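You operate a simulated robot arm through the tools that you are given. There is no shell and no other tool.

The job below is to be done with a simulated robot arm. You get a single attempt, and the scene is never put back.

TASK
Share out the spacers on the top of the green table. At the end: the yellow block stands where the small green spool stood; the white spacer from the top of the green table is in the grey box; the small green spool stands on top of the orange float; the blue spacer from the top of the green table is on the yellow board on the top of the green table; whatever was shut is shut again. Leave all else as you found it, and nothing knocked over.

Only the result counts: the job must be done as asked and must still hold three seconds after the hand-in. Knocking over, shifting, dropping, spilling or breaking anything else fails it.

THE ROBOT
A 6-joint arm with a two-finger gripper, fixed in place. Base frame: the origin is at the foot of the arm, x ahead of it, y to its left, z up; the work surface is at about z = 0. Readings come in mm, degrees, newtons and seconds.
With the tool pointing down near the work surface it reaches from about 240 to 620 mm from the base axis. Its first joint turns from -66.0 to 66.0 degrees. Payload 1.37 kg.
Tool frame: the origin (TCP) lies between the finger pads and is the grasp point; the fingertips stand 22 mm ahead of it; z points along the fingers, y is the line along which they close. The gripper opens to 92 mm; its body begins 65 mm behind the TCP.
Orientation is that of the tool frame in the base frame, as a unit quaternion [x, y, z, w]. With the fingers straight down and closing along the base's y, the tool's x points along the base's -x, its y along +y and its z along -z.

THE INTERFACE
- The arm moves only by the tool apply_moves. Its argument "rows" is a list of rows, each an object of numbers (a shift or turn left out is 0, a gripper value left out holds the last): "tx", "ty", "tz": the shift along the tool's x, y, z in mm; "rx", "ry", "rz": the turn, a rotation vector about the tool's x, y, z in degrees. In form: [{"tx": .., "ty": .., "tz": .., "rx": .., "ry": .., "rz": ..}, ...]. A call has 1 to 20 rows; each row shifts and turns the commanded pose from where the row before left it, along the tool's axes as they then stand. "jaw" is the closure, from 0 (fully open) to 1 (shut), set as the call begins (left out, the last holds). A row lasts 0.2 s, in which the tool goes at most 50 mm and 8.6 degrees; a call with a longer step from one row to the next is refused whole, and so is a gripper value outside its range. Where a pose cannot be reached the arm comes as near as it can. A force on the tool above 40 N (or 10 N above the force at the start of the call, whichever is more), or a blocked arm, ends the call early, and 0.2 s more pass. The fingers move at their own pace (about 59.9 mm/s each) and stop on an object; they squeeze with about 26 N. The grip force told is the motor's: it shows also when the fingers shut on nothing. Time passes only in rows, and 0.2 s behind the last, so rows that do not move let the fingers close. The reply holds the time, the measured pose of the TCP, the force on the tool along the base axes, the opening and the grip force, in the units named above and with some noise, with the torque about the TCP (base axes, N m) and any sound that the robot's microphone picked up.
- Cameras (640 x 400 px; columns grow to the right, rows downward): "scene" is fixed at [47, -424.5, 586.6]; the picture's right is [0.83, -0.56, 0.00], its down [-0.30, -0.44, -0.84] and it looks along [0.47, 0.70, -0.54] (base axes); focal length 340 px, centre (320, 200). "wrist" rides on the gripper at [71, 19, -102] in the tool frame; the picture's right is [-0.26, 0.97, 0.00], its down [-0.75, -0.20, -0.63] and it looks along [-0.60, -0.16, 0.78] (tool axes); focal length 280 px, centre (320, 200). There is no depth. A picture from a camera that has moved, and an enlarged one, comes with that camera's place and axes in the base frame and with its lens. The place of the scene camera against the robot may be out by one fixed shift of up to 18 mm in any direction.
- camera(camera): a new picture of that camera. The clock stands still meanwhile.
- inspect(camera, box): a new picture of the part [left, top, right, bottom] of that camera's present view, enlarged. The clock stands still meanwhile.
- job_done(): hands the job in; it is judged then, once.

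Places have to be worked out from the pictures, the camera data and where the tool is seen. Open the gripper and draw the arm clear of the work before you hand the job in, unless the task says otherwise.

The tools are called after "Call:" by a JSON object that holds its "method" and its "body". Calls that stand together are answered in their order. apply_moves: Moves the arm, as the interface text tells. Its arguments: {"type":"object","properties":{"rows":{"type":"array","items":{"type":"object","properties":{"tx":{"type":"number"},"ty":{"type":"number"},"tz":{"type":"number"},"rx":{"type":"number"},"ry":{"type":"number"},"rz":{"type":"number"}}}},"jaw":{"type":"number"}},"required":["rows"]} The other tools are called the same way: camera (camera) takes a picture; inspect (camera, box) takes an enlarged picture of a part of a camera's view; job_done () hands the job in.

At the start:

```text
time: 0.0
tcp_pos: [358.6, 348.0, 363.4]
tool_rot: [0.0, 1.0, 0.0, 0.0]
force: [-0.1, -0.1, 0.2]
ft_torque: [0.02, 0.05, 0.01]
width: 92.2
grasp_force: 0.1
```

scene: 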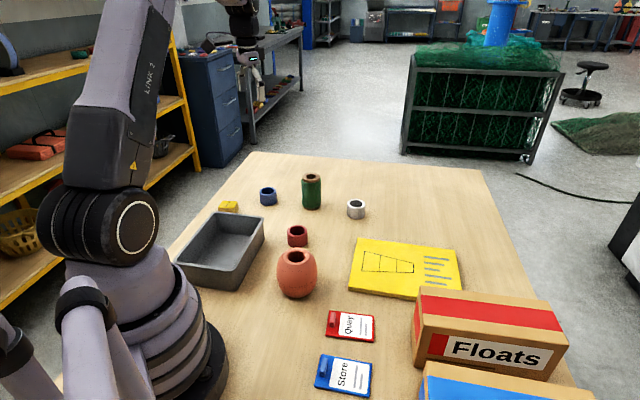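
wrist: 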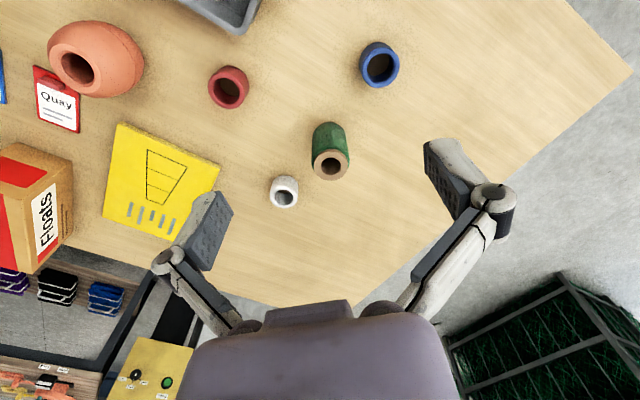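

I'll begin by looking closely at the scene to identify every object before moving.

Call:
{"method": "inspect", "body": {"camera": "scene", "box": [160, 150, 400, 300]}}

Call:
{"method": "inspect", "body": {"camera": "scene", "box": [300, 220, 600, 400]}}

Call:
{"method": "inspect", "body": {"camera": "wrist", "box": [0, 0, 320, 200]}}

Call:
{"method": "inspect", "body": {"camera": "wrist", "box": [200, 0, 520, 200]}}

```text
2.67 times, centred on (280, 225) of scene
camera zoom: at [47.0, -424.5, 586.6], right [0.83, -0.56, 0.0], down [-0.3, -0.44, -0.84], along [0.47, 0.7, -0.54], focal length 908 px, centre (427, 133)
```

zoom: 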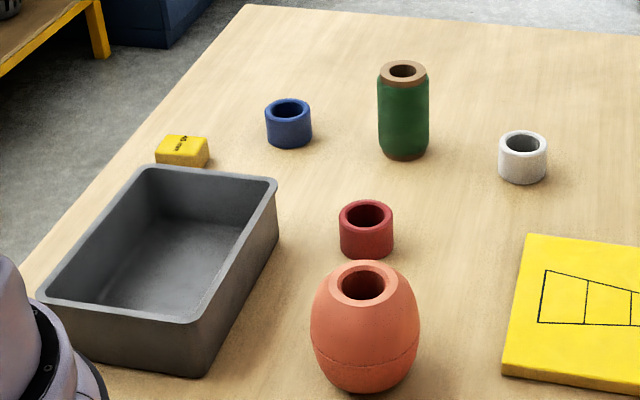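

```text
2.13 times, centred on (450, 310) of scene
camera zoom: at [47.0, -424.5, 586.6], right [0.83, -0.56, 0.0], down [-0.3, -0.44, -0.84], along [0.47, 0.7, -0.54], focal length 726 px, centre (43, -35)
```

zoom: 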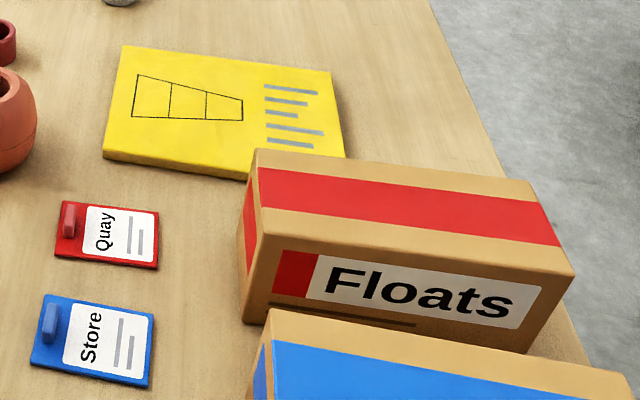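

```text
2.00 times, centred on (160, 100) of wrist
camera zoom: at [288.4, 369.0, 463.1], right [0.26, 0.97, 0.0], down [0.75, -0.2, 0.63], along [0.6, -0.16, -0.78], focal length 561 px, centre (640, 400)
```

zoom: 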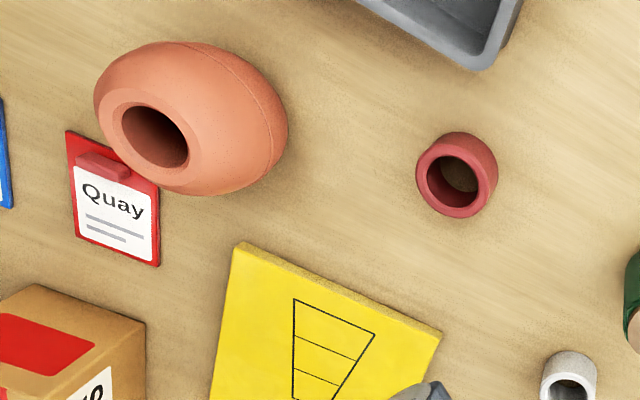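

```text
2.00 times, centred on (360, 100) of wrist
camera zoom: at [288.4, 369.0, 463.1], right [0.26, 0.97, 0.0], down [0.75, -0.2, 0.63], along [0.6, -0.16, -0.78], focal length 561 px, centre (240, 400)
```

zoom: 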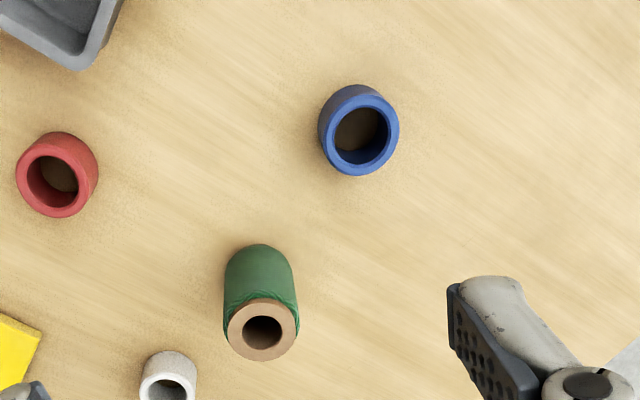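

The table holds the yellow block, blue/red/white spacers, green spool, orange float, grey tray and yellow board. My rough estimates are spool ≈(512,322), blue ≈(412,428), white ≈(598,214) and block ≈(299,450). I'll move nearer and look with the wrist camera to refine these.

Call:
{"method": "apply_moves", "body": {"rows": [{"tx": -16, "ty": -4, "tz": 20}, {"tx": -16, "ty": -4, "tz": 20}, {"tx": -16, "ty": -4, "tz": 20}, {"tx": -16, "ty": -4, "tz": 20}, {"tx": -16, "ty": -4, "tz": 20}, {}], "jaw": 0}}

Call:
{"method": "camera", "body": {"camera": "wrist"}}

Call:
{"method": "camera", "body": {"camera": "scene"}}

```text
time: 1.4
tcp_pos: [440.3, 328.6, 263.0]
tool_rot: [0.0, 1.0, 0.0, 0.0]
force: [0.0, 0.3, 0.1]
ft_torque: [0.02, -0.02, 0.0]
width: 92.2
grasp_force: 0.1
```

```text
taken
camera wrist: at [368.5, 349.3, 362.6], right [0.26, 0.97, 0.0], down [0.75, -0.2, 0.63], along [0.6, -0.16, -0.78], focal length 280 px, centre (320, 200)
```

wrist: 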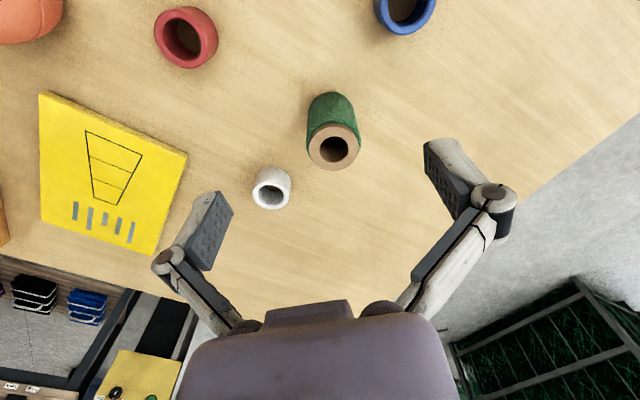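

```text
taken
```

scene: 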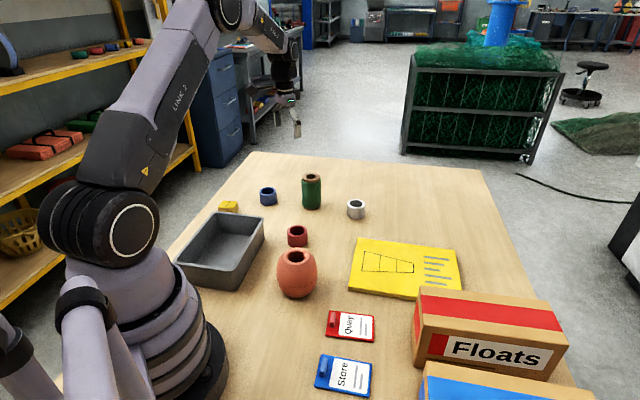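

The move was clean. I'll zoom in on the wrist view to measure the spool and white spacer more exactly.

Call:
{"method": "inspect", "body": {"camera": "wrist", "box": [220, 70, 400, 230]}}

Call:
{"method": "inspect", "body": {"camera": "scene", "box": [250, 80, 350, 160]}}

```text
2.50 times, centred on (310, 150) of wrist
camera zoom: at [368.5, 349.3, 362.6], right [0.26, 0.97, 0.0], down [0.75, -0.2, 0.63], along [0.6, -0.16, -0.78], focal length 701 px, centre (345, 325)
```

zoom: 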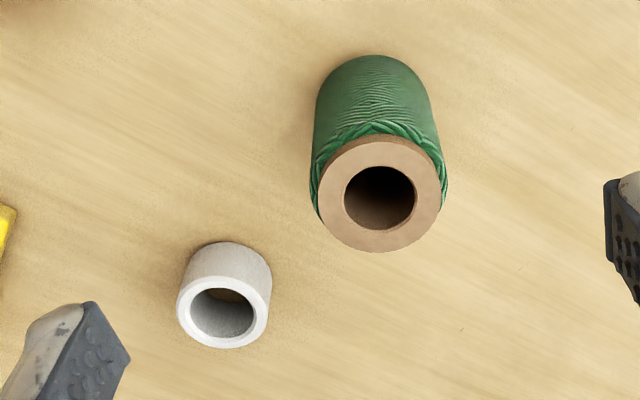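

```text
5.00 times, centred on (300, 120) of scene
camera zoom: at [47.0, -424.5, 586.6], right [0.83, -0.56, 0.0], down [-0.3, -0.44, -0.84], along [0.47, 0.7, -0.54], focal length 1702 px, centre (420, 600)
```

zoom: 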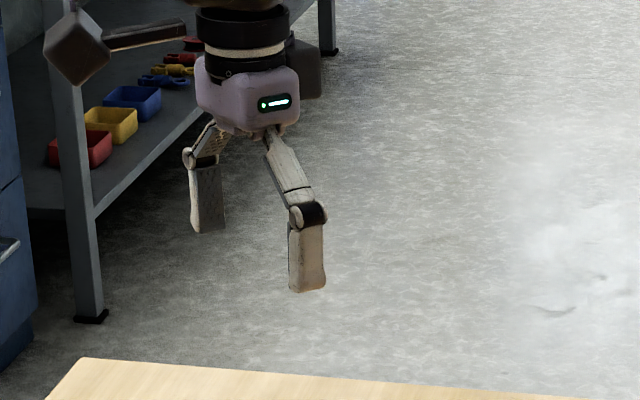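

Triangulating both wrist views puts the spool at ≈(510,327) with its top at z≈98, white at ≈(591,212), blue at ≈(409,424) and the float at ≈(297,50) with its top at z≈85. I'm moving above the spool to check the centring.

Call:
{"method": "apply_moves", "body": {"rows": [{"tx": -17, "ty": -0.5, "tz": 12}, {"tx": -17, "ty": -0.5, "tz": 12}, {"tx": -17, "ty": -0.5, "tz": 12}, {"tx": -18.3, "ty": -0.3, "tz": 12}, {}]}}

Call:
{"method": "camera", "body": {"camera": "wrist"}}

Call:
{"method": "camera", "body": {"camera": "scene"}}

```text
time: 2.6
tcp_pos: [508.3, 328.4, 215.4]
tool_rot: [0.001, 1.0, 0.0, 0.0]
force: [0.0, 0.3, -0.5]
ft_torque: [0.03, 0.01, -0.01]
width: 91.9
grasp_force: 0.0
```

```text
taken
camera wrist: at [438.0, 347.5, 314.9], right [0.26, 0.97, 0.0], down [0.75, -0.2, 0.63], along [0.6, -0.16, -0.78], focal length 280 px, centre (320, 200)
```

wrist: 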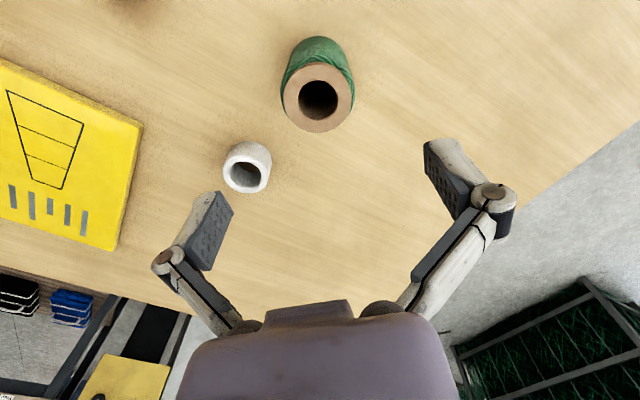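

```text
taken
```

scene: 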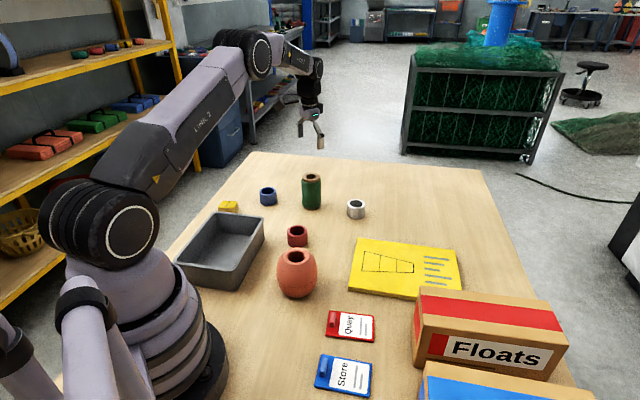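

The third view agrees: the spool is at ≈(508,328) with its top at z≈100, and I'm centred above it. I'll descend part way and check before straddling it.

Call:
{"method": "apply_moves", "body": {"rows": [{"tz": 19}, {"tz": 19}, {"tz": 19}, {"tz": 19}, {"tz": 19}, {}]}}

Call:
{"method": "camera", "body": {"camera": "wrist"}}

Call:
{"method": "inspect", "body": {"camera": "scene", "box": [230, 100, 400, 230]}}

```text
time: 4.0
tcp_pos: [508.4, 327.4, 120.2]
tool_rot: [0.0, 1.0, 0.001, -0.001]
force: [0.3, 0.0, -0.2]
ft_torque: [0.0, -0.02, -0.02]
width: 91.8
grasp_force: 0.0
```

```text
taken
camera wrist: at [437.5, 347.3, 220.4], right [0.26, 0.97, 0.0], down [0.75, -0.2, 0.63], along [0.6, -0.16, -0.78], focal length 280 px, centre (320, 200)
```

wrist: 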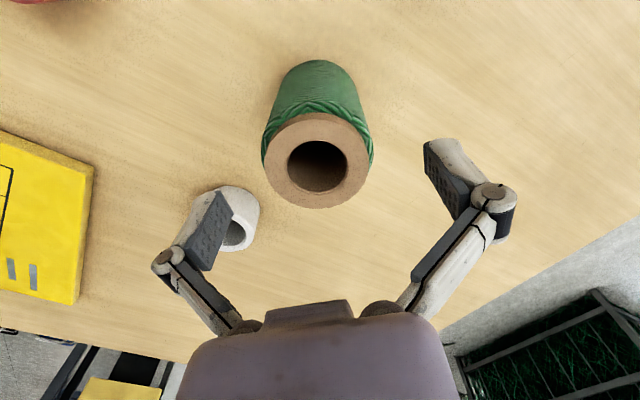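

```text
3.08 times, centred on (315, 165) of scene
camera zoom: at [47.0, -424.5, 586.6], right [0.83, -0.56, 0.0], down [-0.3, -0.44, -0.84], along [0.47, 0.7, -0.54], focal length 1047 px, centre (335, 308)
```

zoom: 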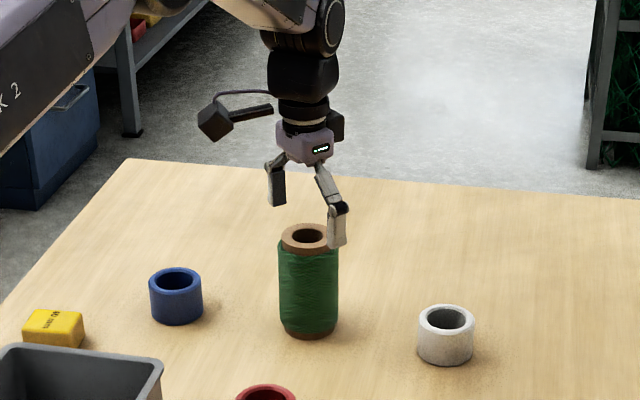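

The spool top sits at ≈(507,327,98), well centred between the fingers. I'll descend around it to TCP z≈60 and close.

Call:
{"method": "apply_moves", "body": {"rows": [{"tz": 12, "tx": 1}, {"tz": 12}, {"tz": 12}, {"tz": 12}, {"tz": 12}, {}]}}

Call:
{"method": "apply_moves", "body": {"rows": [{}, {}, {}, {}, {}], "jaw": 1}}

Call:
{"method": "inspect", "body": {"camera": "scene", "box": [230, 100, 400, 230]}}

Call:
{"method": "camera", "body": {"camera": "wrist"}}

```text
time: 5.4
tcp_pos: [506.4, 328.1, 60.4]
tool_rot: [-0.001, 1.0, 0.0, 0.0]
force: [0.3, 0.8, 0.5]
ft_torque: [-0.02, 0.01, 0.01]
width: 91.9
grasp_force: 0.1
```

```text
time: 6.6
tcp_pos: [507.9, 327.4, 62.2]
tool_rot: [0.0, 1.0, 0.002, 0.002]
force: [0.8, -5.2, 13.9]
ft_torque: [0.02, -0.07, -0.05]
width: 60.6
grasp_force: 26.1
```

```text
3.08 times, centred on (315, 165) of scene
camera zoom: at [47.0, -424.5, 586.5], right [0.83, -0.56, 0.0], down [-0.3, -0.44, -0.84], along [0.47, 0.7, -0.54], focal length 1047 px, centre (335, 308)
```

zoom: 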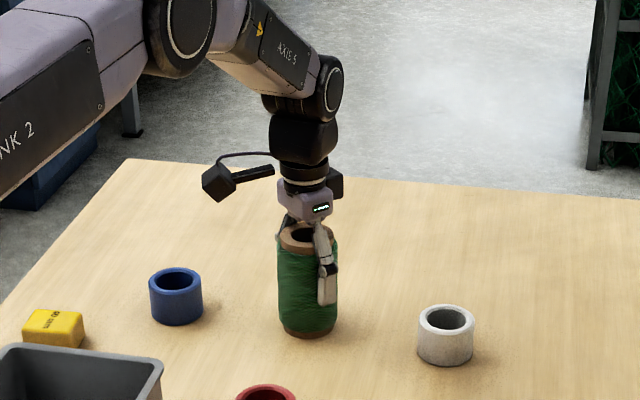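

```text
taken
camera wrist: at [437.1, 347.7, 161.4], right [0.26, 0.97, 0.0], down [0.75, -0.2, 0.63], along [0.6, -0.16, -0.78], focal length 280 px, centre (320, 200)
```

wrist: 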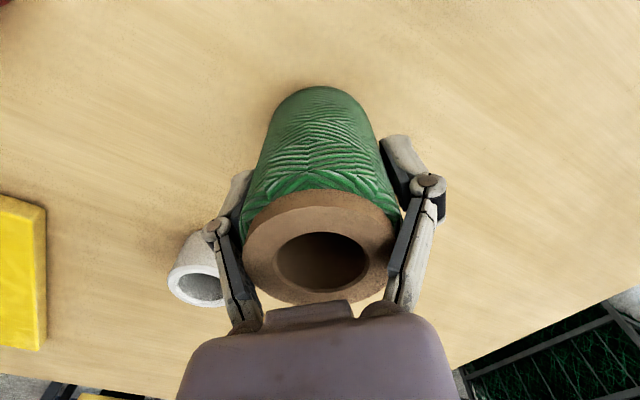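

The spool is gripped at 60.6 mm width with its base about 61 mm below the TCP; its spot is ≈(507.5,327.5), which I'll use for the block. Now I'll lift it and check the hold.

Call:
{"method": "apply_moves", "body": {"rows": [{"tz": -8}, {"tz": -15}, {"tz": -25}, {"tz": -30}, {"tz": -30}, {"tz": -30}, {"tz": -30}, {}]}}

Call:
{"method": "camera", "body": {"camera": "wrist"}}

Call:
{"method": "inspect", "body": {"camera": "scene", "box": [230, 60, 400, 230]}}

```text
time: 8.4
tcp_pos: [507.7, 326.1, 228.1]
tool_rot: [-0.001, 1.0, 0.0, 0.0]
force: [0.7, 0.2, -1.6]
ft_torque: [-0.03, -0.01, 0.01]
width: 60.1
grasp_force: 26.2
```

```text
taken
camera wrist: at [437.3, 346.2, 327.6], right [0.26, 0.97, 0.0], down [0.75, -0.2, 0.62], along [0.6, -0.16, -0.78], focal length 280 px, centre (320, 200)
```

wrist: 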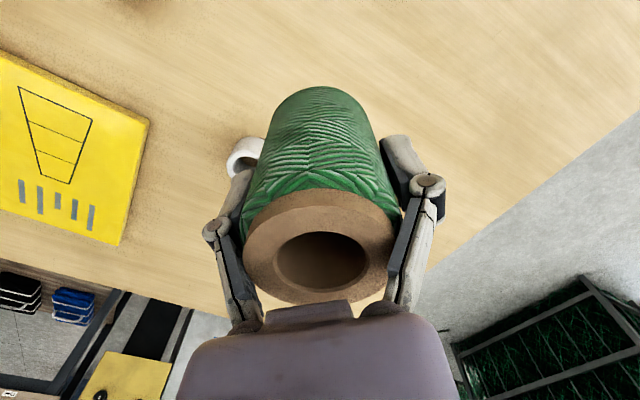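

```text
2.35 times, centred on (315, 145) of scene
camera zoom: at [47.0, -424.5, 586.6], right [0.83, -0.56, 0.0], down [-0.3, -0.44, -0.84], along [0.47, 0.7, -0.54], focal length 801 px, centre (332, 329)
```

zoom: 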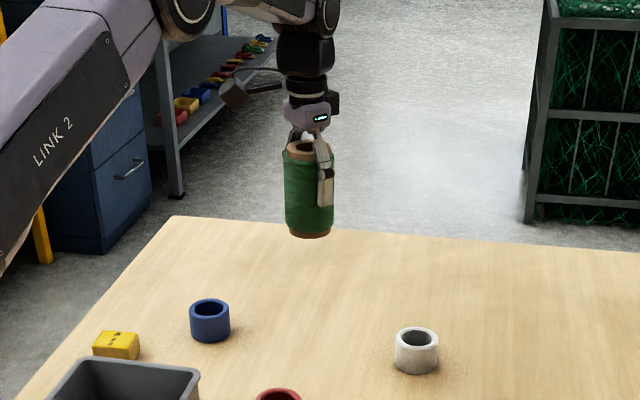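

The spool is firmly held and unchanged in the wrist view. I'm carrying it at this height to about (300,200) so the wrist camera can see the float.

Call:
{"method": "apply_moves", "body": {"rows": [{"tx": 15, "ty": -9}, {"tx": 26, "ty": -16}, {"tx": 28, "ty": -17}, {"tx": 28, "ty": -17}, {"tx": 28, "ty": -17}, {"tx": 28, "ty": -17}, {"tx": 28, "ty": -17}, {"tx": 16, "ty": -10}, {"tx": 10, "ty": -6}, {}]}}

Call:
{"method": "camera", "body": {"camera": "wrist"}}

Call:
{"method": "camera", "body": {"camera": "scene"}}

```text
time: 10.6
tcp_pos: [299.5, 202.5, 229.0]
tool_rot: [-0.001, 1.0, 0.0, 0.0]
force: [0.3, -0.1, -1.5]
ft_torque: [0.0, 0.01, -0.03]
width: 59.7
grasp_force: 25.9
```

```text
taken
camera wrist: at [229.4, 221.6, 328.4], right [0.26, 0.97, 0.0], down [0.75, -0.2, 0.62], along [0.6, -0.16, -0.78], focal length 280 px, centre (320, 200)
```

wrist: 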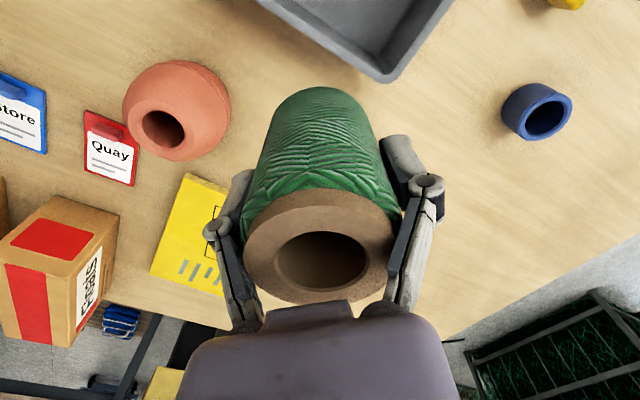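

```text
taken
```

scene: 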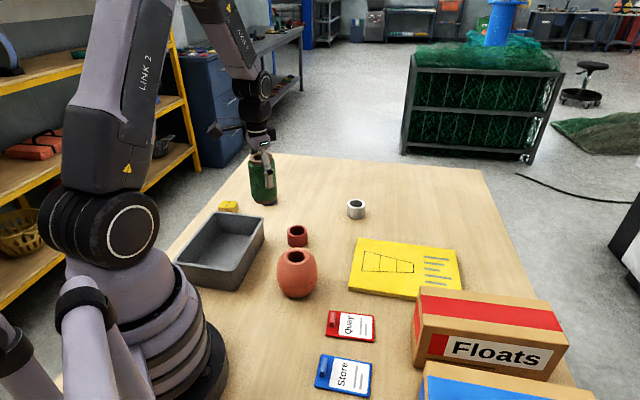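

Holding steady. I'll zoom in on the float to locate its top rim accurately.

Call:
{"method": "inspect", "body": {"camera": "wrist", "box": [90, 30, 250, 190]}}

Call:
{"method": "inspect", "body": {"camera": "scene", "box": [240, 210, 360, 310]}}

Call:
{"method": "inspect", "body": {"camera": "wrist", "box": [440, 0, 640, 160]}}

```text
2.50 times, centred on (170, 110) of wrist
camera zoom: at [229.4, 221.6, 328.4], right [0.26, 0.97, 0.0], down [0.75, -0.2, 0.62], along [0.6, -0.16, -0.78], focal length 701 px, centre (695, 425)
```

zoom: 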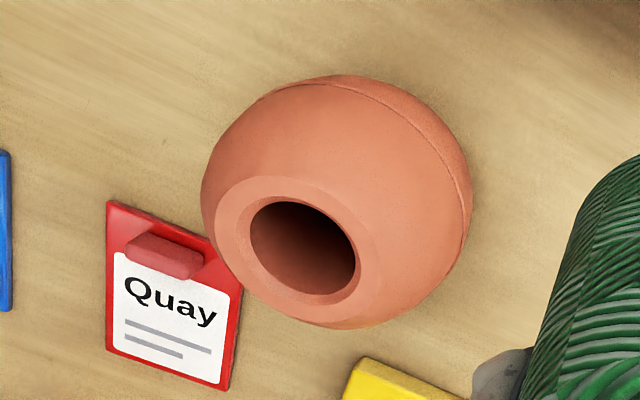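

```text
4.00 times, centred on (300, 260) of scene
camera zoom: at [47.0, -424.5, 586.6], right [0.83, -0.56, 0.0], down [-0.3, -0.44, -0.84], along [0.47, 0.7, -0.54], focal length 1361 px, centre (400, -40)
```

zoom: 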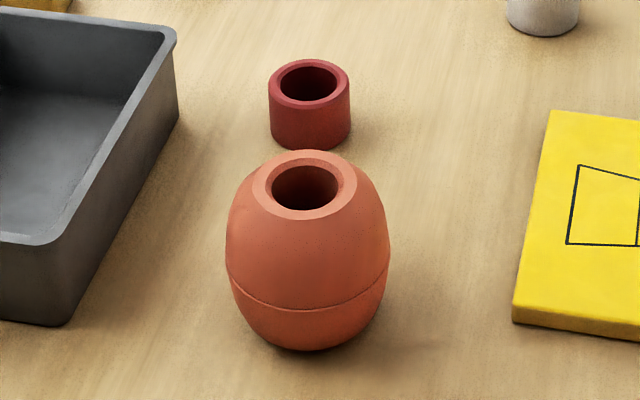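

```text
2.50 times, centred on (540, 80) of wrist
camera zoom: at [229.4, 221.6, 328.4], right [0.26, 0.97, 0.0], down [0.75, -0.2, 0.62], along [0.6, -0.16, -0.78], focal length 701 px, centre (-230, 500)
```

zoom: 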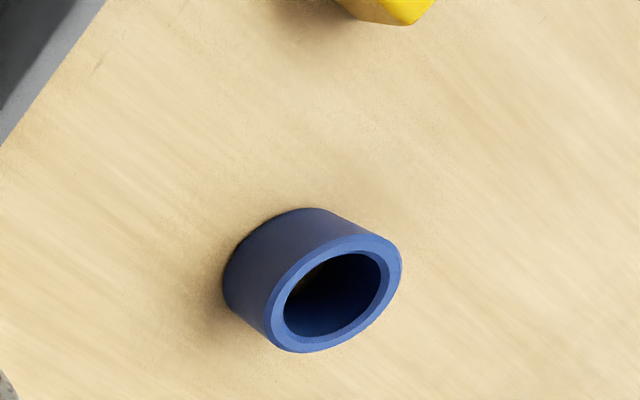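

Triangulating, the float's top rim is at ≈(297.6,55.5,90), with a hole ≈39 mm across and a rim ≈58 mm across, so the spool base (~54 mm) can stand on it. I'll move above it with clearance.

Call:
{"method": "apply_moves", "body": {"rows": [{"tx": 0.3, "ty": -12}, {"tx": 0.3, "ty": -24}, {"tx": 0.3, "ty": -27}, {"tx": 0.3, "ty": -27}, {"tx": 0.3, "ty": -27}, {"tx": 0.2, "ty": -18}, {"tx": 0.2, "ty": -12}, {}]}}

Call:
{"method": "camera", "body": {"camera": "wrist"}}

Call:
{"method": "inspect", "body": {"camera": "scene", "box": [200, 130, 400, 310]}}

```text
time: 12.4
tcp_pos: [297.5, 54.2, 228.6]
tool_rot: [-0.001, 1.0, 0.0, 0.0]
force: [-0.2, 0.3, -2.0]
ft_torque: [0.03, 0.01, 0.02]
width: 59.4
grasp_force: 25.7
```

```text
taken
camera wrist: at [227.7, 73.7, 328.1], right [0.26, 0.97, 0.0], down [0.75, -0.2, 0.63], along [0.6, -0.16, -0.78], focal length 280 px, centre (320, 200)
```

wrist: 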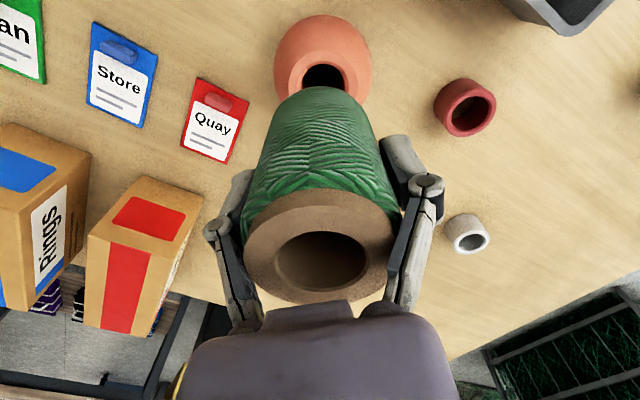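

```text
2.22 times, centred on (300, 220) of scene
camera zoom: at [47.0, -424.5, 586.6], right [0.83, -0.56, 0.0], down [-0.3, -0.44, -0.84], along [0.47, 0.7, -0.54], focal length 756 px, centre (364, 156)
```

zoom: 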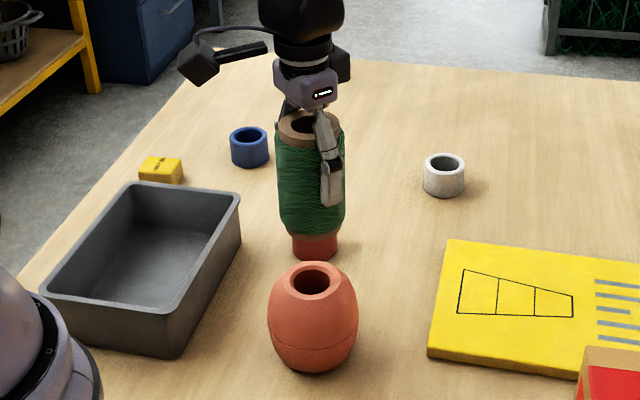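

The scene view shows spool and float nearly aligned. I'll zoom the wrist view to fine-tune the left–right offset.

Call:
{"method": "inspect", "body": {"camera": "wrist", "box": [260, 0, 400, 100]}}

Call:
{"method": "inspect", "body": {"camera": "scene", "box": [250, 170, 350, 310]}}

```text
4.00 times, centred on (330, 50) of wrist
camera zoom: at [227.7, 73.7, 328.1], right [0.26, 0.97, 0.0], down [0.75, -0.2, 0.63], along [0.6, -0.16, -0.78], focal length 1122 px, centre (280, 800)
```

zoom: 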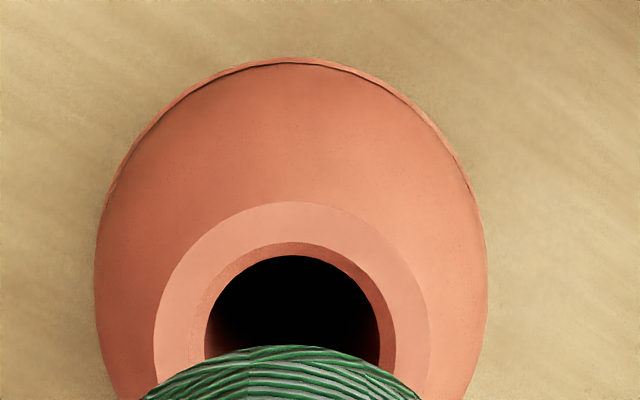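

```text
2.86 times, centred on (300, 240) of scene
camera zoom: at [47.0, -424.5, 586.6], right [0.83, -0.56, 0.0], down [-0.3, -0.44, -0.84], along [0.47, 0.7, -0.54], focal length 972 px, centre (377, 86)
```

zoom: 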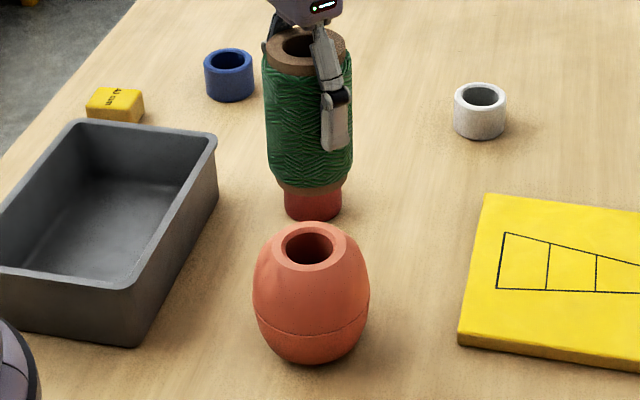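

The float centre is about 3 mm further in +y than the tool axis, at ≈(298.7,57). I'll correct and descend until the spool base is a few millimetres above the rim.

Call:
{"method": "apply_moves", "body": {"rows": [{"tx": -0.8, "ty": 2.8}, {"tz": 14}, {"tz": 18}, {"tz": 18}, {"tz": 14}, {"tz": 6}, {}]}}

Call:
{"method": "inspect", "body": {"camera": "scene", "box": [240, 170, 360, 310]}}

Call:
{"method": "camera", "body": {"camera": "wrist"}}

```text
time: 13.8
tcp_pos: [299.5, 57.4, 161.2]
tool_rot: [-0.001, 1.0, 0.0, 0.001]
force: [-2.3, 0.2, 9.0]
ft_torque: [0.1, 0.09, -0.01]
width: 59.6
grasp_force: 26.0
stopped in row 7: the force on the tool passed its limit at 51 N (the readings are from after the stop); the commanded pose is now the measured one
```

```text
2.86 times, centred on (300, 240) of scene
camera zoom: at [47.0, -424.5, 586.6], right [0.83, -0.56, 0.0], down [-0.3, -0.44, -0.84], along [0.47, 0.7, -0.54], focal length 972 px, centre (377, 86)
```

zoom: 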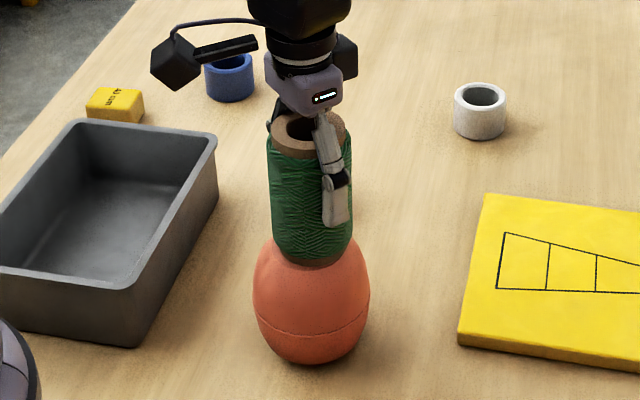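

```text
taken
camera wrist: at [228.4, 77.2, 260.2], right [0.26, 0.97, 0.0], down [0.75, -0.2, 0.63], along [0.61, -0.16, -0.78], focal length 280 px, centre (320, 200)
```

wrist: 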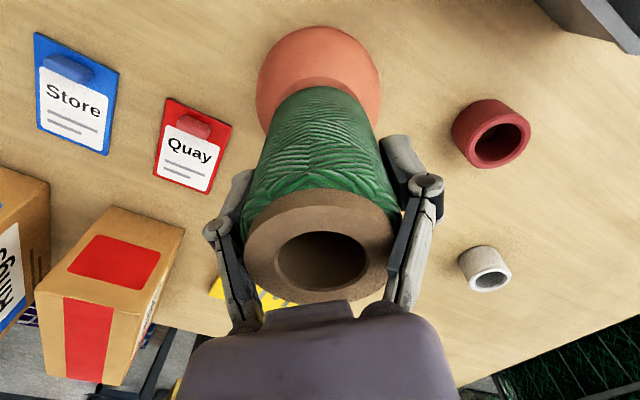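

The spool touched down at TCP z≈161, with no slip in the hand, so the table itself seems to lie around z≈-10. Both views show the spool centred on the upright float. I'll ease off the residual pressure before opening.

Call:
{"method": "apply_moves", "body": {"rows": [{"tz": -0.4}, {}]}}

Call:
{"method": "inspect", "body": {"camera": "wrist", "box": [220, 0, 420, 120]}}

Call:
{"method": "inspect", "body": {"camera": "scene", "box": [270, 200, 340, 310]}}

```text
time: 14.4
tcp_pos: [299.9, 57.2, 161.9]
tool_rot: [-0.001, 1.0, 0.0, 0.0]
force: [-0.6, -0.3, 5.0]
ft_torque: [-0.02, -0.02, -0.05]
width: 59.2
grasp_force: 26.3
```

```text
3.20 times, centred on (320, 60) of wrist
camera zoom: at [228.5, 77.2, 260.3], right [0.26, 0.97, 0.0], down [0.75, -0.2, 0.63], along [0.6, -0.16, -0.78], focal length 897 px, centre (320, 648)
```

zoom: 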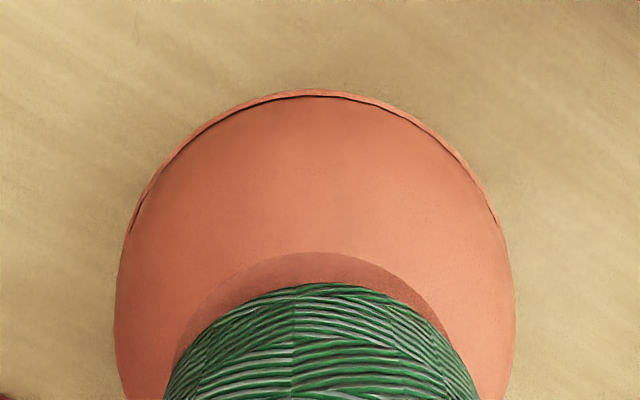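

```text
3.64 times, centred on (305, 255) of scene
camera zoom: at [47.0, -424.5, 586.6], right [0.83, -0.56, 0.0], down [-0.3, -0.44, -0.84], along [0.47, 0.7, -0.54], focal length 1238 px, centre (374, 0)
```

zoom: 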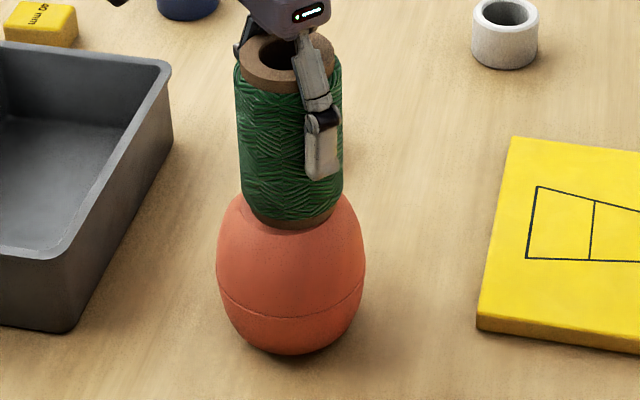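

The spool sits centred on the float rim to within about 2 mm, with only light contact force left. I'll ease up slightly, open the gripper and let it settle.

Call:
{"method": "apply_moves", "body": {"rows": [{"tz": -0.3}, {}]}}

Call:
{"method": "apply_moves", "body": {"rows": [{}, {}, {}, {}], "jaw": 0}}

Call:
{"method": "inspect", "body": {"camera": "scene", "box": [240, 170, 360, 310]}}

Call:
{"method": "camera", "body": {"camera": "wrist"}}

```text
time: 15.0
tcp_pos: [298.5, 57.1, 160.7]
tool_rot: [-0.001, 1.0, 0.0, 0.0]
force: [0.6, 0.8, -1.3]
ft_torque: [-0.04, 0.02, 0.02]
width: 59.0
grasp_force: 26.2
```

```text
time: 16.0
tcp_pos: [298.4, 57.1, 160.9]
tool_rot: [0.0, 1.0, -0.001, 0.001]
force: [0.3, 0.2, -0.2]
ft_torque: [0.02, 0.03, 0.03]
width: 91.8
grasp_force: 0.1
```

```text
2.86 times, centred on (300, 240) of scene
camera zoom: at [47.0, -424.5, 586.6], right [0.83, -0.56, 0.0], down [-0.3, -0.44, -0.84], along [0.47, 0.7, -0.54], focal length 972 px, centre (377, 86)
```

zoom: 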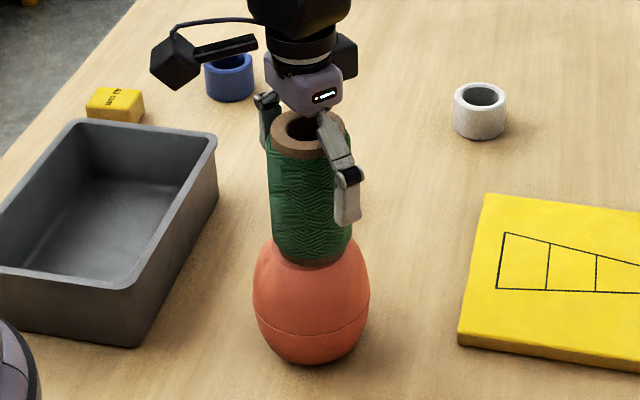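

```text
taken
camera wrist: at [228.4, 77.3, 260.6], right [0.26, 0.97, 0.0], down [0.75, -0.2, 0.63], along [0.6, -0.16, -0.78], focal length 280 px, centre (320, 200)
```

wrist: 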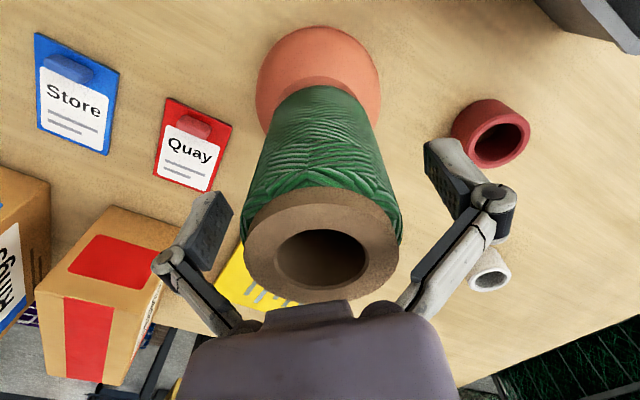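

The spool stands steadily on the float with the gripper open. I'm withdrawing straight up until the fingers are clear of its top.

Call:
{"method": "apply_moves", "body": {"rows": [{"tz": -10}, {"tz": -20}, {"tz": -25}, {"tz": -30}, {"tz": -30}, {"tz": -30}, {}]}}

Call:
{"method": "camera", "body": {"camera": "wrist"}}

Call:
{"method": "camera", "body": {"camera": "scene"}}

```text
time: 17.6
tcp_pos: [299.1, 56.8, 306.0]
tool_rot: [-0.001, 1.0, 0.001, 0.001]
force: [0.1, 0.5, 0.3]
ft_torque: [0.02, 0.01, -0.01]
width: 92.0
grasp_force: 0.1
```

```text
taken
camera wrist: at [228.6, 77.0, 405.7], right [0.26, 0.97, 0.0], down [0.75, -0.2, 0.63], along [0.6, -0.16, -0.78], focal length 280 px, centre (320, 200)
```

wrist: 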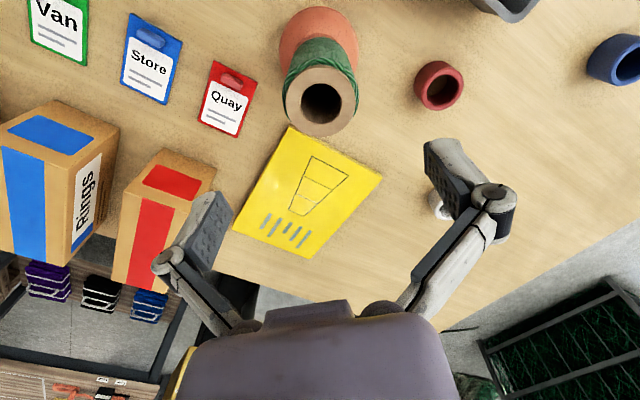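

```text
taken
```

scene: 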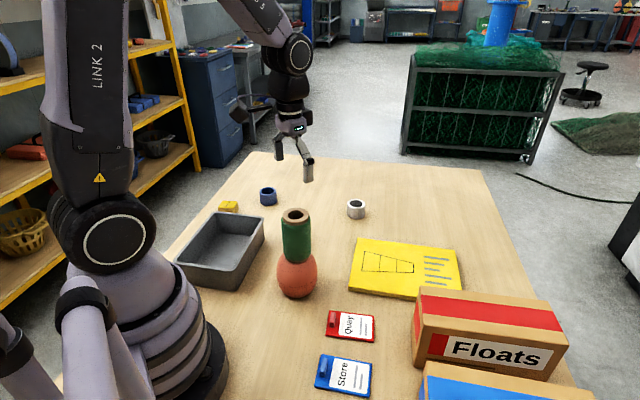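

The spool stands on the float with everything else undisturbed. Next I'll travel at this height towards the yellow block near (290,440) to get a wrist view of it.

Call:
{"method": "apply_moves", "body": {"rows": [{"tx": 3, "ty": 13}, {"tx": 7, "ty": 26}, {"tx": 7.5, "ty": 30}, {"tx": 7.5, "ty": 30}, {"tx": 7.5, "ty": 30}, {"tx": 7.5, "ty": 30}, {"tx": 7.5, "ty": 30}, {"tx": 7.5, "ty": 30}, {"tx": 7, "ty": 27}, {"tx": 4, "ty": 17}, {"tx": 3, "ty": 10}, {}]}}

Call:
{"method": "camera", "body": {"camera": "wrist"}}

Call:
{"method": "camera", "body": {"camera": "scene"}}

```text
time: 20.2
tcp_pos: [229.9, 329.4, 305.3]
tool_rot: [-0.001, 1.0, 0.0, 0.001]
force: [0.3, 0.4, -0.1]
ft_torque: [0.0, 0.02, -0.02]
width: 92.1
grasp_force: 0.1
```

```text
taken
camera wrist: at [158.8, 350.2, 405.3], right [0.26, 0.97, 0.0], down [0.75, -0.2, 0.63], along [0.6, -0.16, -0.78], focal length 280 px, centre (320, 200)
```

wrist: 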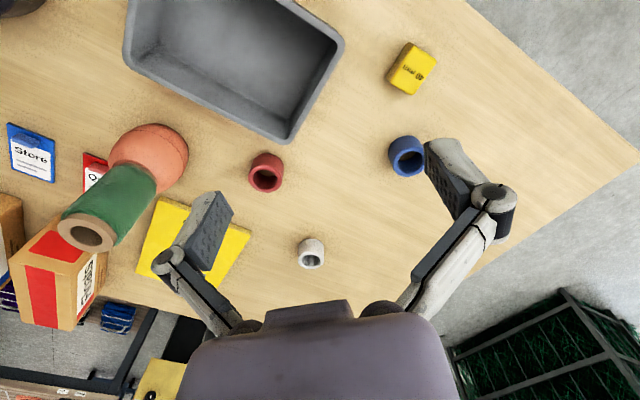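

```text
taken
```

scene: 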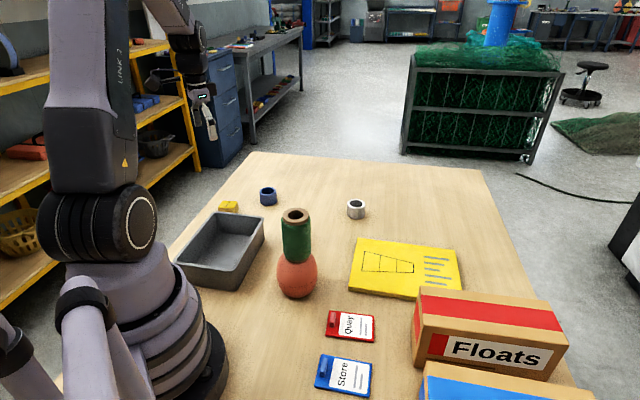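

Call:
{"method": "inspect", "body": {"camera": "wrist", "box": [360, 20, 460, 190]}}

Call:
{"method": "inspect", "body": {"camera": "wrist", "box": [100, 0, 360, 160]}}

```text
2.35 times, centred on (410, 105) of wrist
camera zoom: at [158.8, 350.2, 405.3], right [0.26, 0.97, 0.0], down [0.75, -0.2, 0.63], along [0.6, -0.16, -0.78], focal length 660 px, centre (108, 424)
```

zoom: 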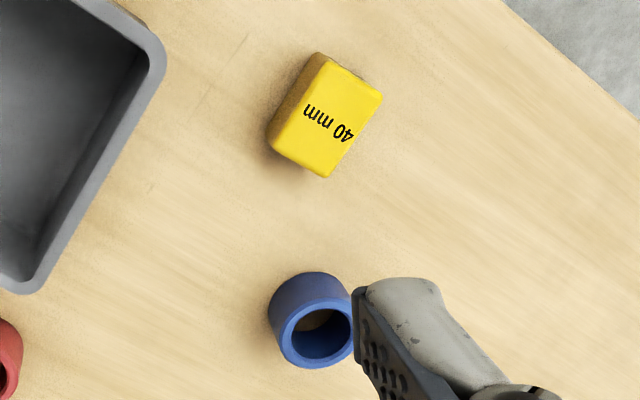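

```text
2.46 times, centred on (230, 80) of wrist
camera zoom: at [158.8, 350.2, 405.3], right [0.26, 0.97, 0.0], down [0.75, -0.2, 0.63], along [0.6, -0.16, -0.78], focal length 690 px, centre (542, 495)
```

zoom: 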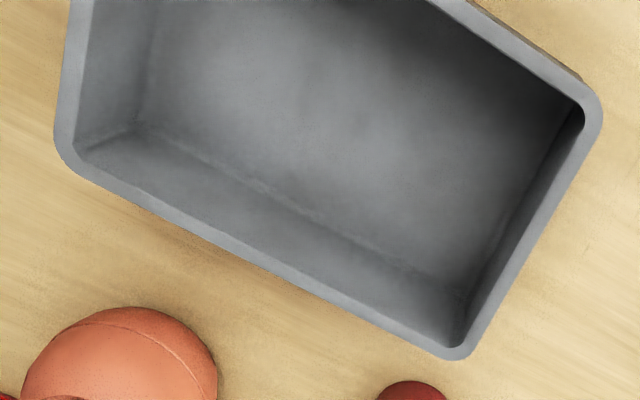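

The block's top face is ≈38×47 mm, centred ≈(285,444), with its long axis at ≈136°. I'll move above it and yaw the gripper so it closes along that axis, then look again.

Call:
{"method": "apply_moves", "body": {"rows": [{"tx": -5, "ty": 11, "tz": 15}, {"tx": -9, "ty": 19, "tz": 25}, {"tx": -9, "ty": 19, "tz": 25}, {"tx": -9, "ty": 19, "tz": 25}, {"tx": -9, "ty": 19, "tz": 25}, {"tx": -9, "ty": 17, "tz": 25}, {"tx": -5, "ty": 10, "tz": 15}, {"rz": -7.7}, {"rz": -7.7}, {"rz": -7.7}, {"rz": -7.7}, {"rz": -7.7}, {"rz": -7.5}, {}]}}

Call:
{"method": "camera", "body": {"camera": "wrist"}}

Call:
{"method": "camera", "body": {"camera": "scene"}}

```text
time: 23.2
tcp_pos: [284.6, 444.8, 151.2]
tool_rot: [-0.391, 0.92, 0.0, 0.002]
force: [-0.7, 0.9, 0.3]
ft_torque: [-0.02, 0.0, 0.02]
width: 91.8
grasp_force: 0.0
```

```text
taken
camera wrist: at [222.1, 407.4, 250.8], right [-0.51, 0.86, 0.0], down [0.67, 0.4, 0.63], along [0.54, 0.32, -0.78], focal length 280 px, centre (320, 200)
```

wrist: 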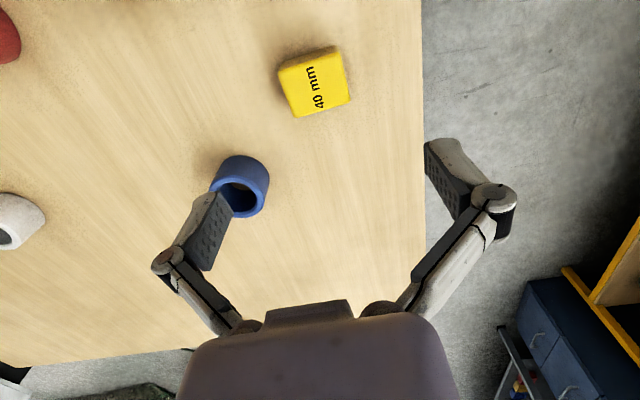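

```text
taken
```

scene: 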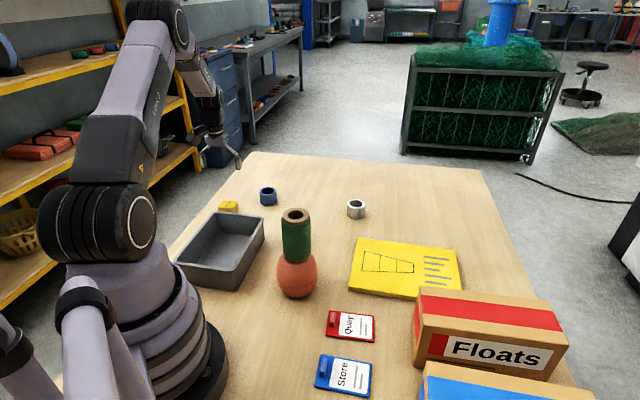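

Call:
{"method": "inspect", "body": {"camera": "wrist", "box": [250, 20, 390, 140]}}

```text
3.33 times, centred on (320, 80) of wrist
camera zoom: at [222.1, 407.4, 250.8], right [-0.51, 0.86, 0.0], down [0.67, 0.4, 0.63], along [0.54, 0.32, -0.78], focal length 935 px, centre (320, 600)
```

zoom: 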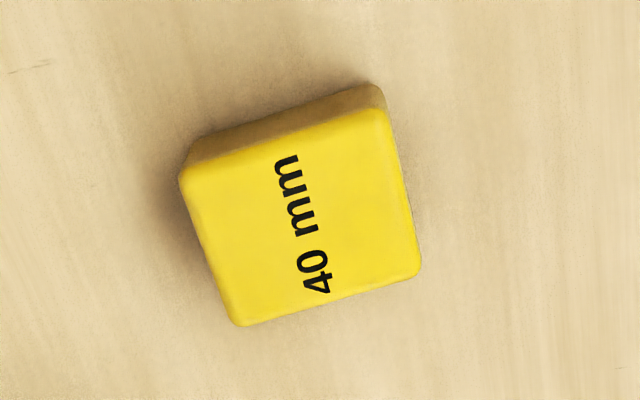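

From this view the block is ≈50×40 mm, centred at ≈(286.7,441.9), with its long axis at 136.8° and its top at z≈8. I'll fine-align, partly close to about 64 mm and descend to just above it to check.

Call:
{"method": "apply_moves", "body": {"rows": [{"tx": 0.8, "ty": -2.9, "rz": -0.7}, {"tz": 20}, {"tz": 25}, {"tz": 25}, {"tz": 20}, {"tz": 14}, {}], "jaw": 0.3}}

Call:
{"method": "camera", "body": {"camera": "wrist"}}

Call:
{"method": "inspect", "body": {"camera": "scene", "box": [170, 140, 310, 240]}}

```text
time: 24.8
tcp_pos: [285.7, 441.6, 47.1]
tool_rot: [-0.397, 0.918, 0.0, 0.001]
force: [-0.4, 0.0, 0.0]
ft_torque: [-0.01, 0.0, 0.03]
width: 64.5
grasp_force: 0.0
```

```text
taken
camera wrist: at [224.0, 404.0, 146.9], right [-0.52, 0.85, 0.0], down [0.66, 0.41, 0.63], along [0.53, 0.33, -0.78], focal length 280 px, centre (320, 200)
```

wrist: 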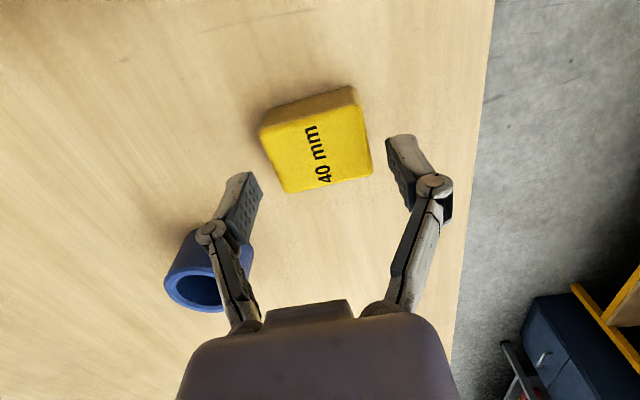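

```text
4.00 times, centred on (240, 190) of scene
camera zoom: at [47.0, -424.5, 586.6], right [0.83, -0.56, 0.0], down [-0.3, -0.44, -0.84], along [0.47, 0.7, -0.54], focal length 1361 px, centre (640, 240)
```

zoom: 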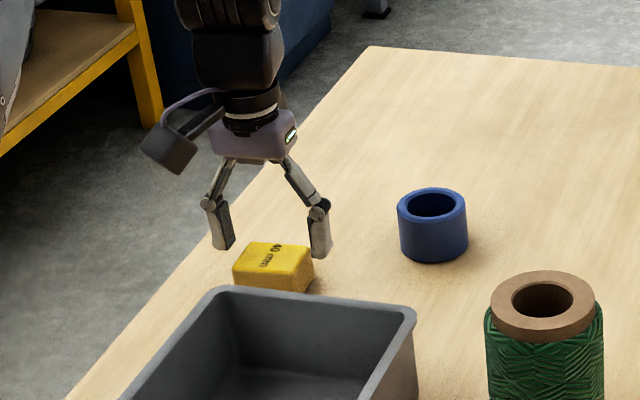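

The block is centred between the fingers. I'll descend gradually around it, watching for table contact.

Call:
{"method": "apply_moves", "body": {"rows": [{"tz": 8}, {"tz": 8}, {"tz": 5}, {"tz": 3}, {"tz": 1}, {}]}}

Call:
{"method": "inspect", "body": {"camera": "scene", "box": [200, 160, 280, 230]}}

Call:
{"method": "camera", "body": {"camera": "wrist"}}

```text
time: 26.2
tcp_pos: [286.8, 440.6, 22.4]
tool_rot: [-0.397, 0.918, 0.0, 0.002]
force: [0.3, -0.1, 0.8]
ft_torque: [0.01, 0.04, 0.02]
width: 64.7
grasp_force: 0.1
```

```text
5.71 times, centred on (240, 195) of scene
camera zoom: at [47.0, -424.5, 586.6], right [0.83, -0.56, 0.0], down [-0.3, -0.44, -0.84], along [0.47, 0.7, -0.54], focal length 1945 px, centre (777, 229)
```

zoom: 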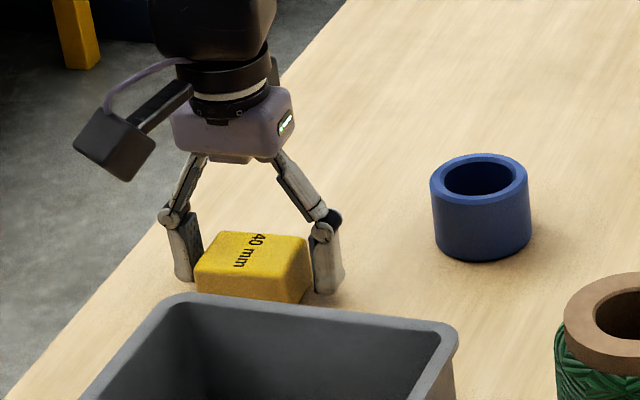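

```text
taken
camera wrist: at [224.4, 404.2, 121.8], right [-0.52, 0.85, 0.0], down [0.66, 0.41, 0.63], along [0.53, 0.33, -0.78], focal length 280 px, centre (320, 200)
```

wrist: 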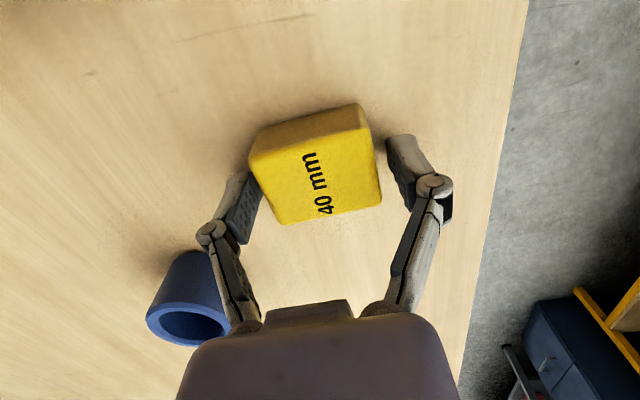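

The fingers straddle the block, with the tips near the table. I'll creep down a few millimetres at a time watching the force.

Call:
{"method": "apply_moves", "body": {"rows": [{"tz": 1}, {"tz": 1}, {"tz": 1}, {}]}}

Call:
{"method": "inspect", "body": {"camera": "scene", "box": [210, 180, 260, 220]}}

```text
time: 27.2
tcp_pos: [287.2, 441.4, 19.9]
tool_rot: [-0.398, 0.918, 0.0, 0.001]
force: [0.2, -0.1, 0.0]
ft_torque: [-0.01, 0.01, 0.0]
width: 64.6
grasp_force: 0.1
```

```text
10.00 times, centred on (235, 200) of scene
camera zoom: at [47.0, -424.5, 586.6], right [0.83, -0.56, 0.0], down [-0.3, -0.44, -0.84], along [0.47, 0.7, -0.54], focal length 3403 px, centre (1170, 200)
```

zoom: 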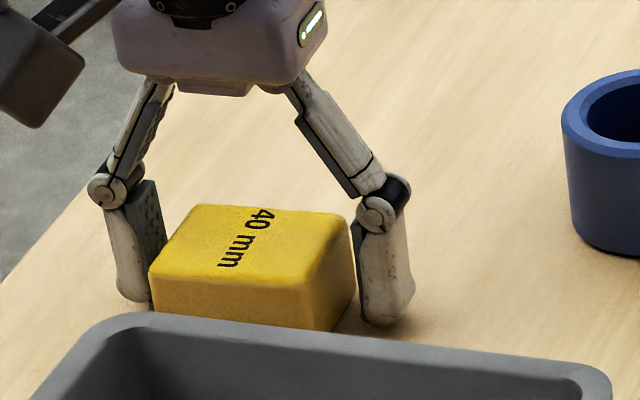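

The fingertips are a few millimetres above the table with no contact and overlap most of the block's ~25 mm height. I'll close here.

Call:
{"method": "apply_moves", "body": {"rows": [{}, {}, {}, {}], "jaw": 1}}

Call:
{"method": "camera", "body": {"camera": "wrist"}}

Call:
{"method": "inspect", "body": {"camera": "scene", "box": [210, 180, 260, 220]}}

```text
time: 28.2
tcp_pos: [287.6, 441.2, 19.6]
tool_rot: [-0.397, 0.918, 0.0, 0.001]
force: [1.0, -0.6, 2.5]
ft_torque: [-0.03, 0.0, 0.02]
width: 49.1
grasp_force: 26.2
```

```text
taken
camera wrist: at [224.5, 404.2, 118.9], right [-0.52, 0.85, 0.0], down [0.66, 0.41, 0.63], along [0.53, 0.33, -0.78], focal length 280 px, centre (320, 200)
```

wrist: 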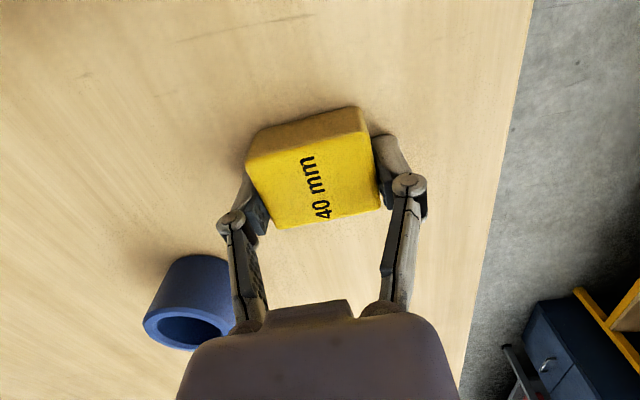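

```text
10.00 times, centred on (235, 200) of scene
camera zoom: at [47.0, -424.5, 586.6], right [0.83, -0.56, 0.0], down [-0.3, -0.44, -0.84], along [0.47, 0.7, -0.54], focal length 3403 px, centre (1170, 200)
```

zoom: 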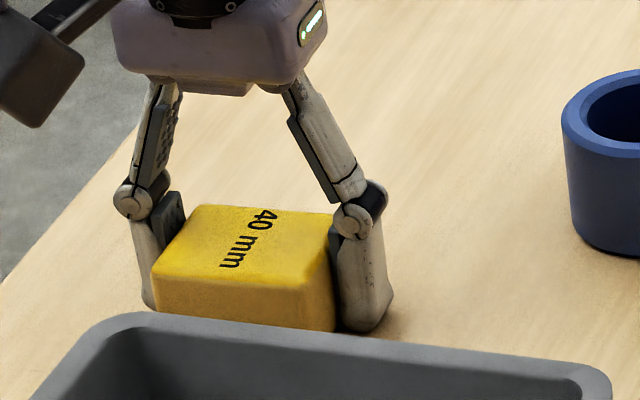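

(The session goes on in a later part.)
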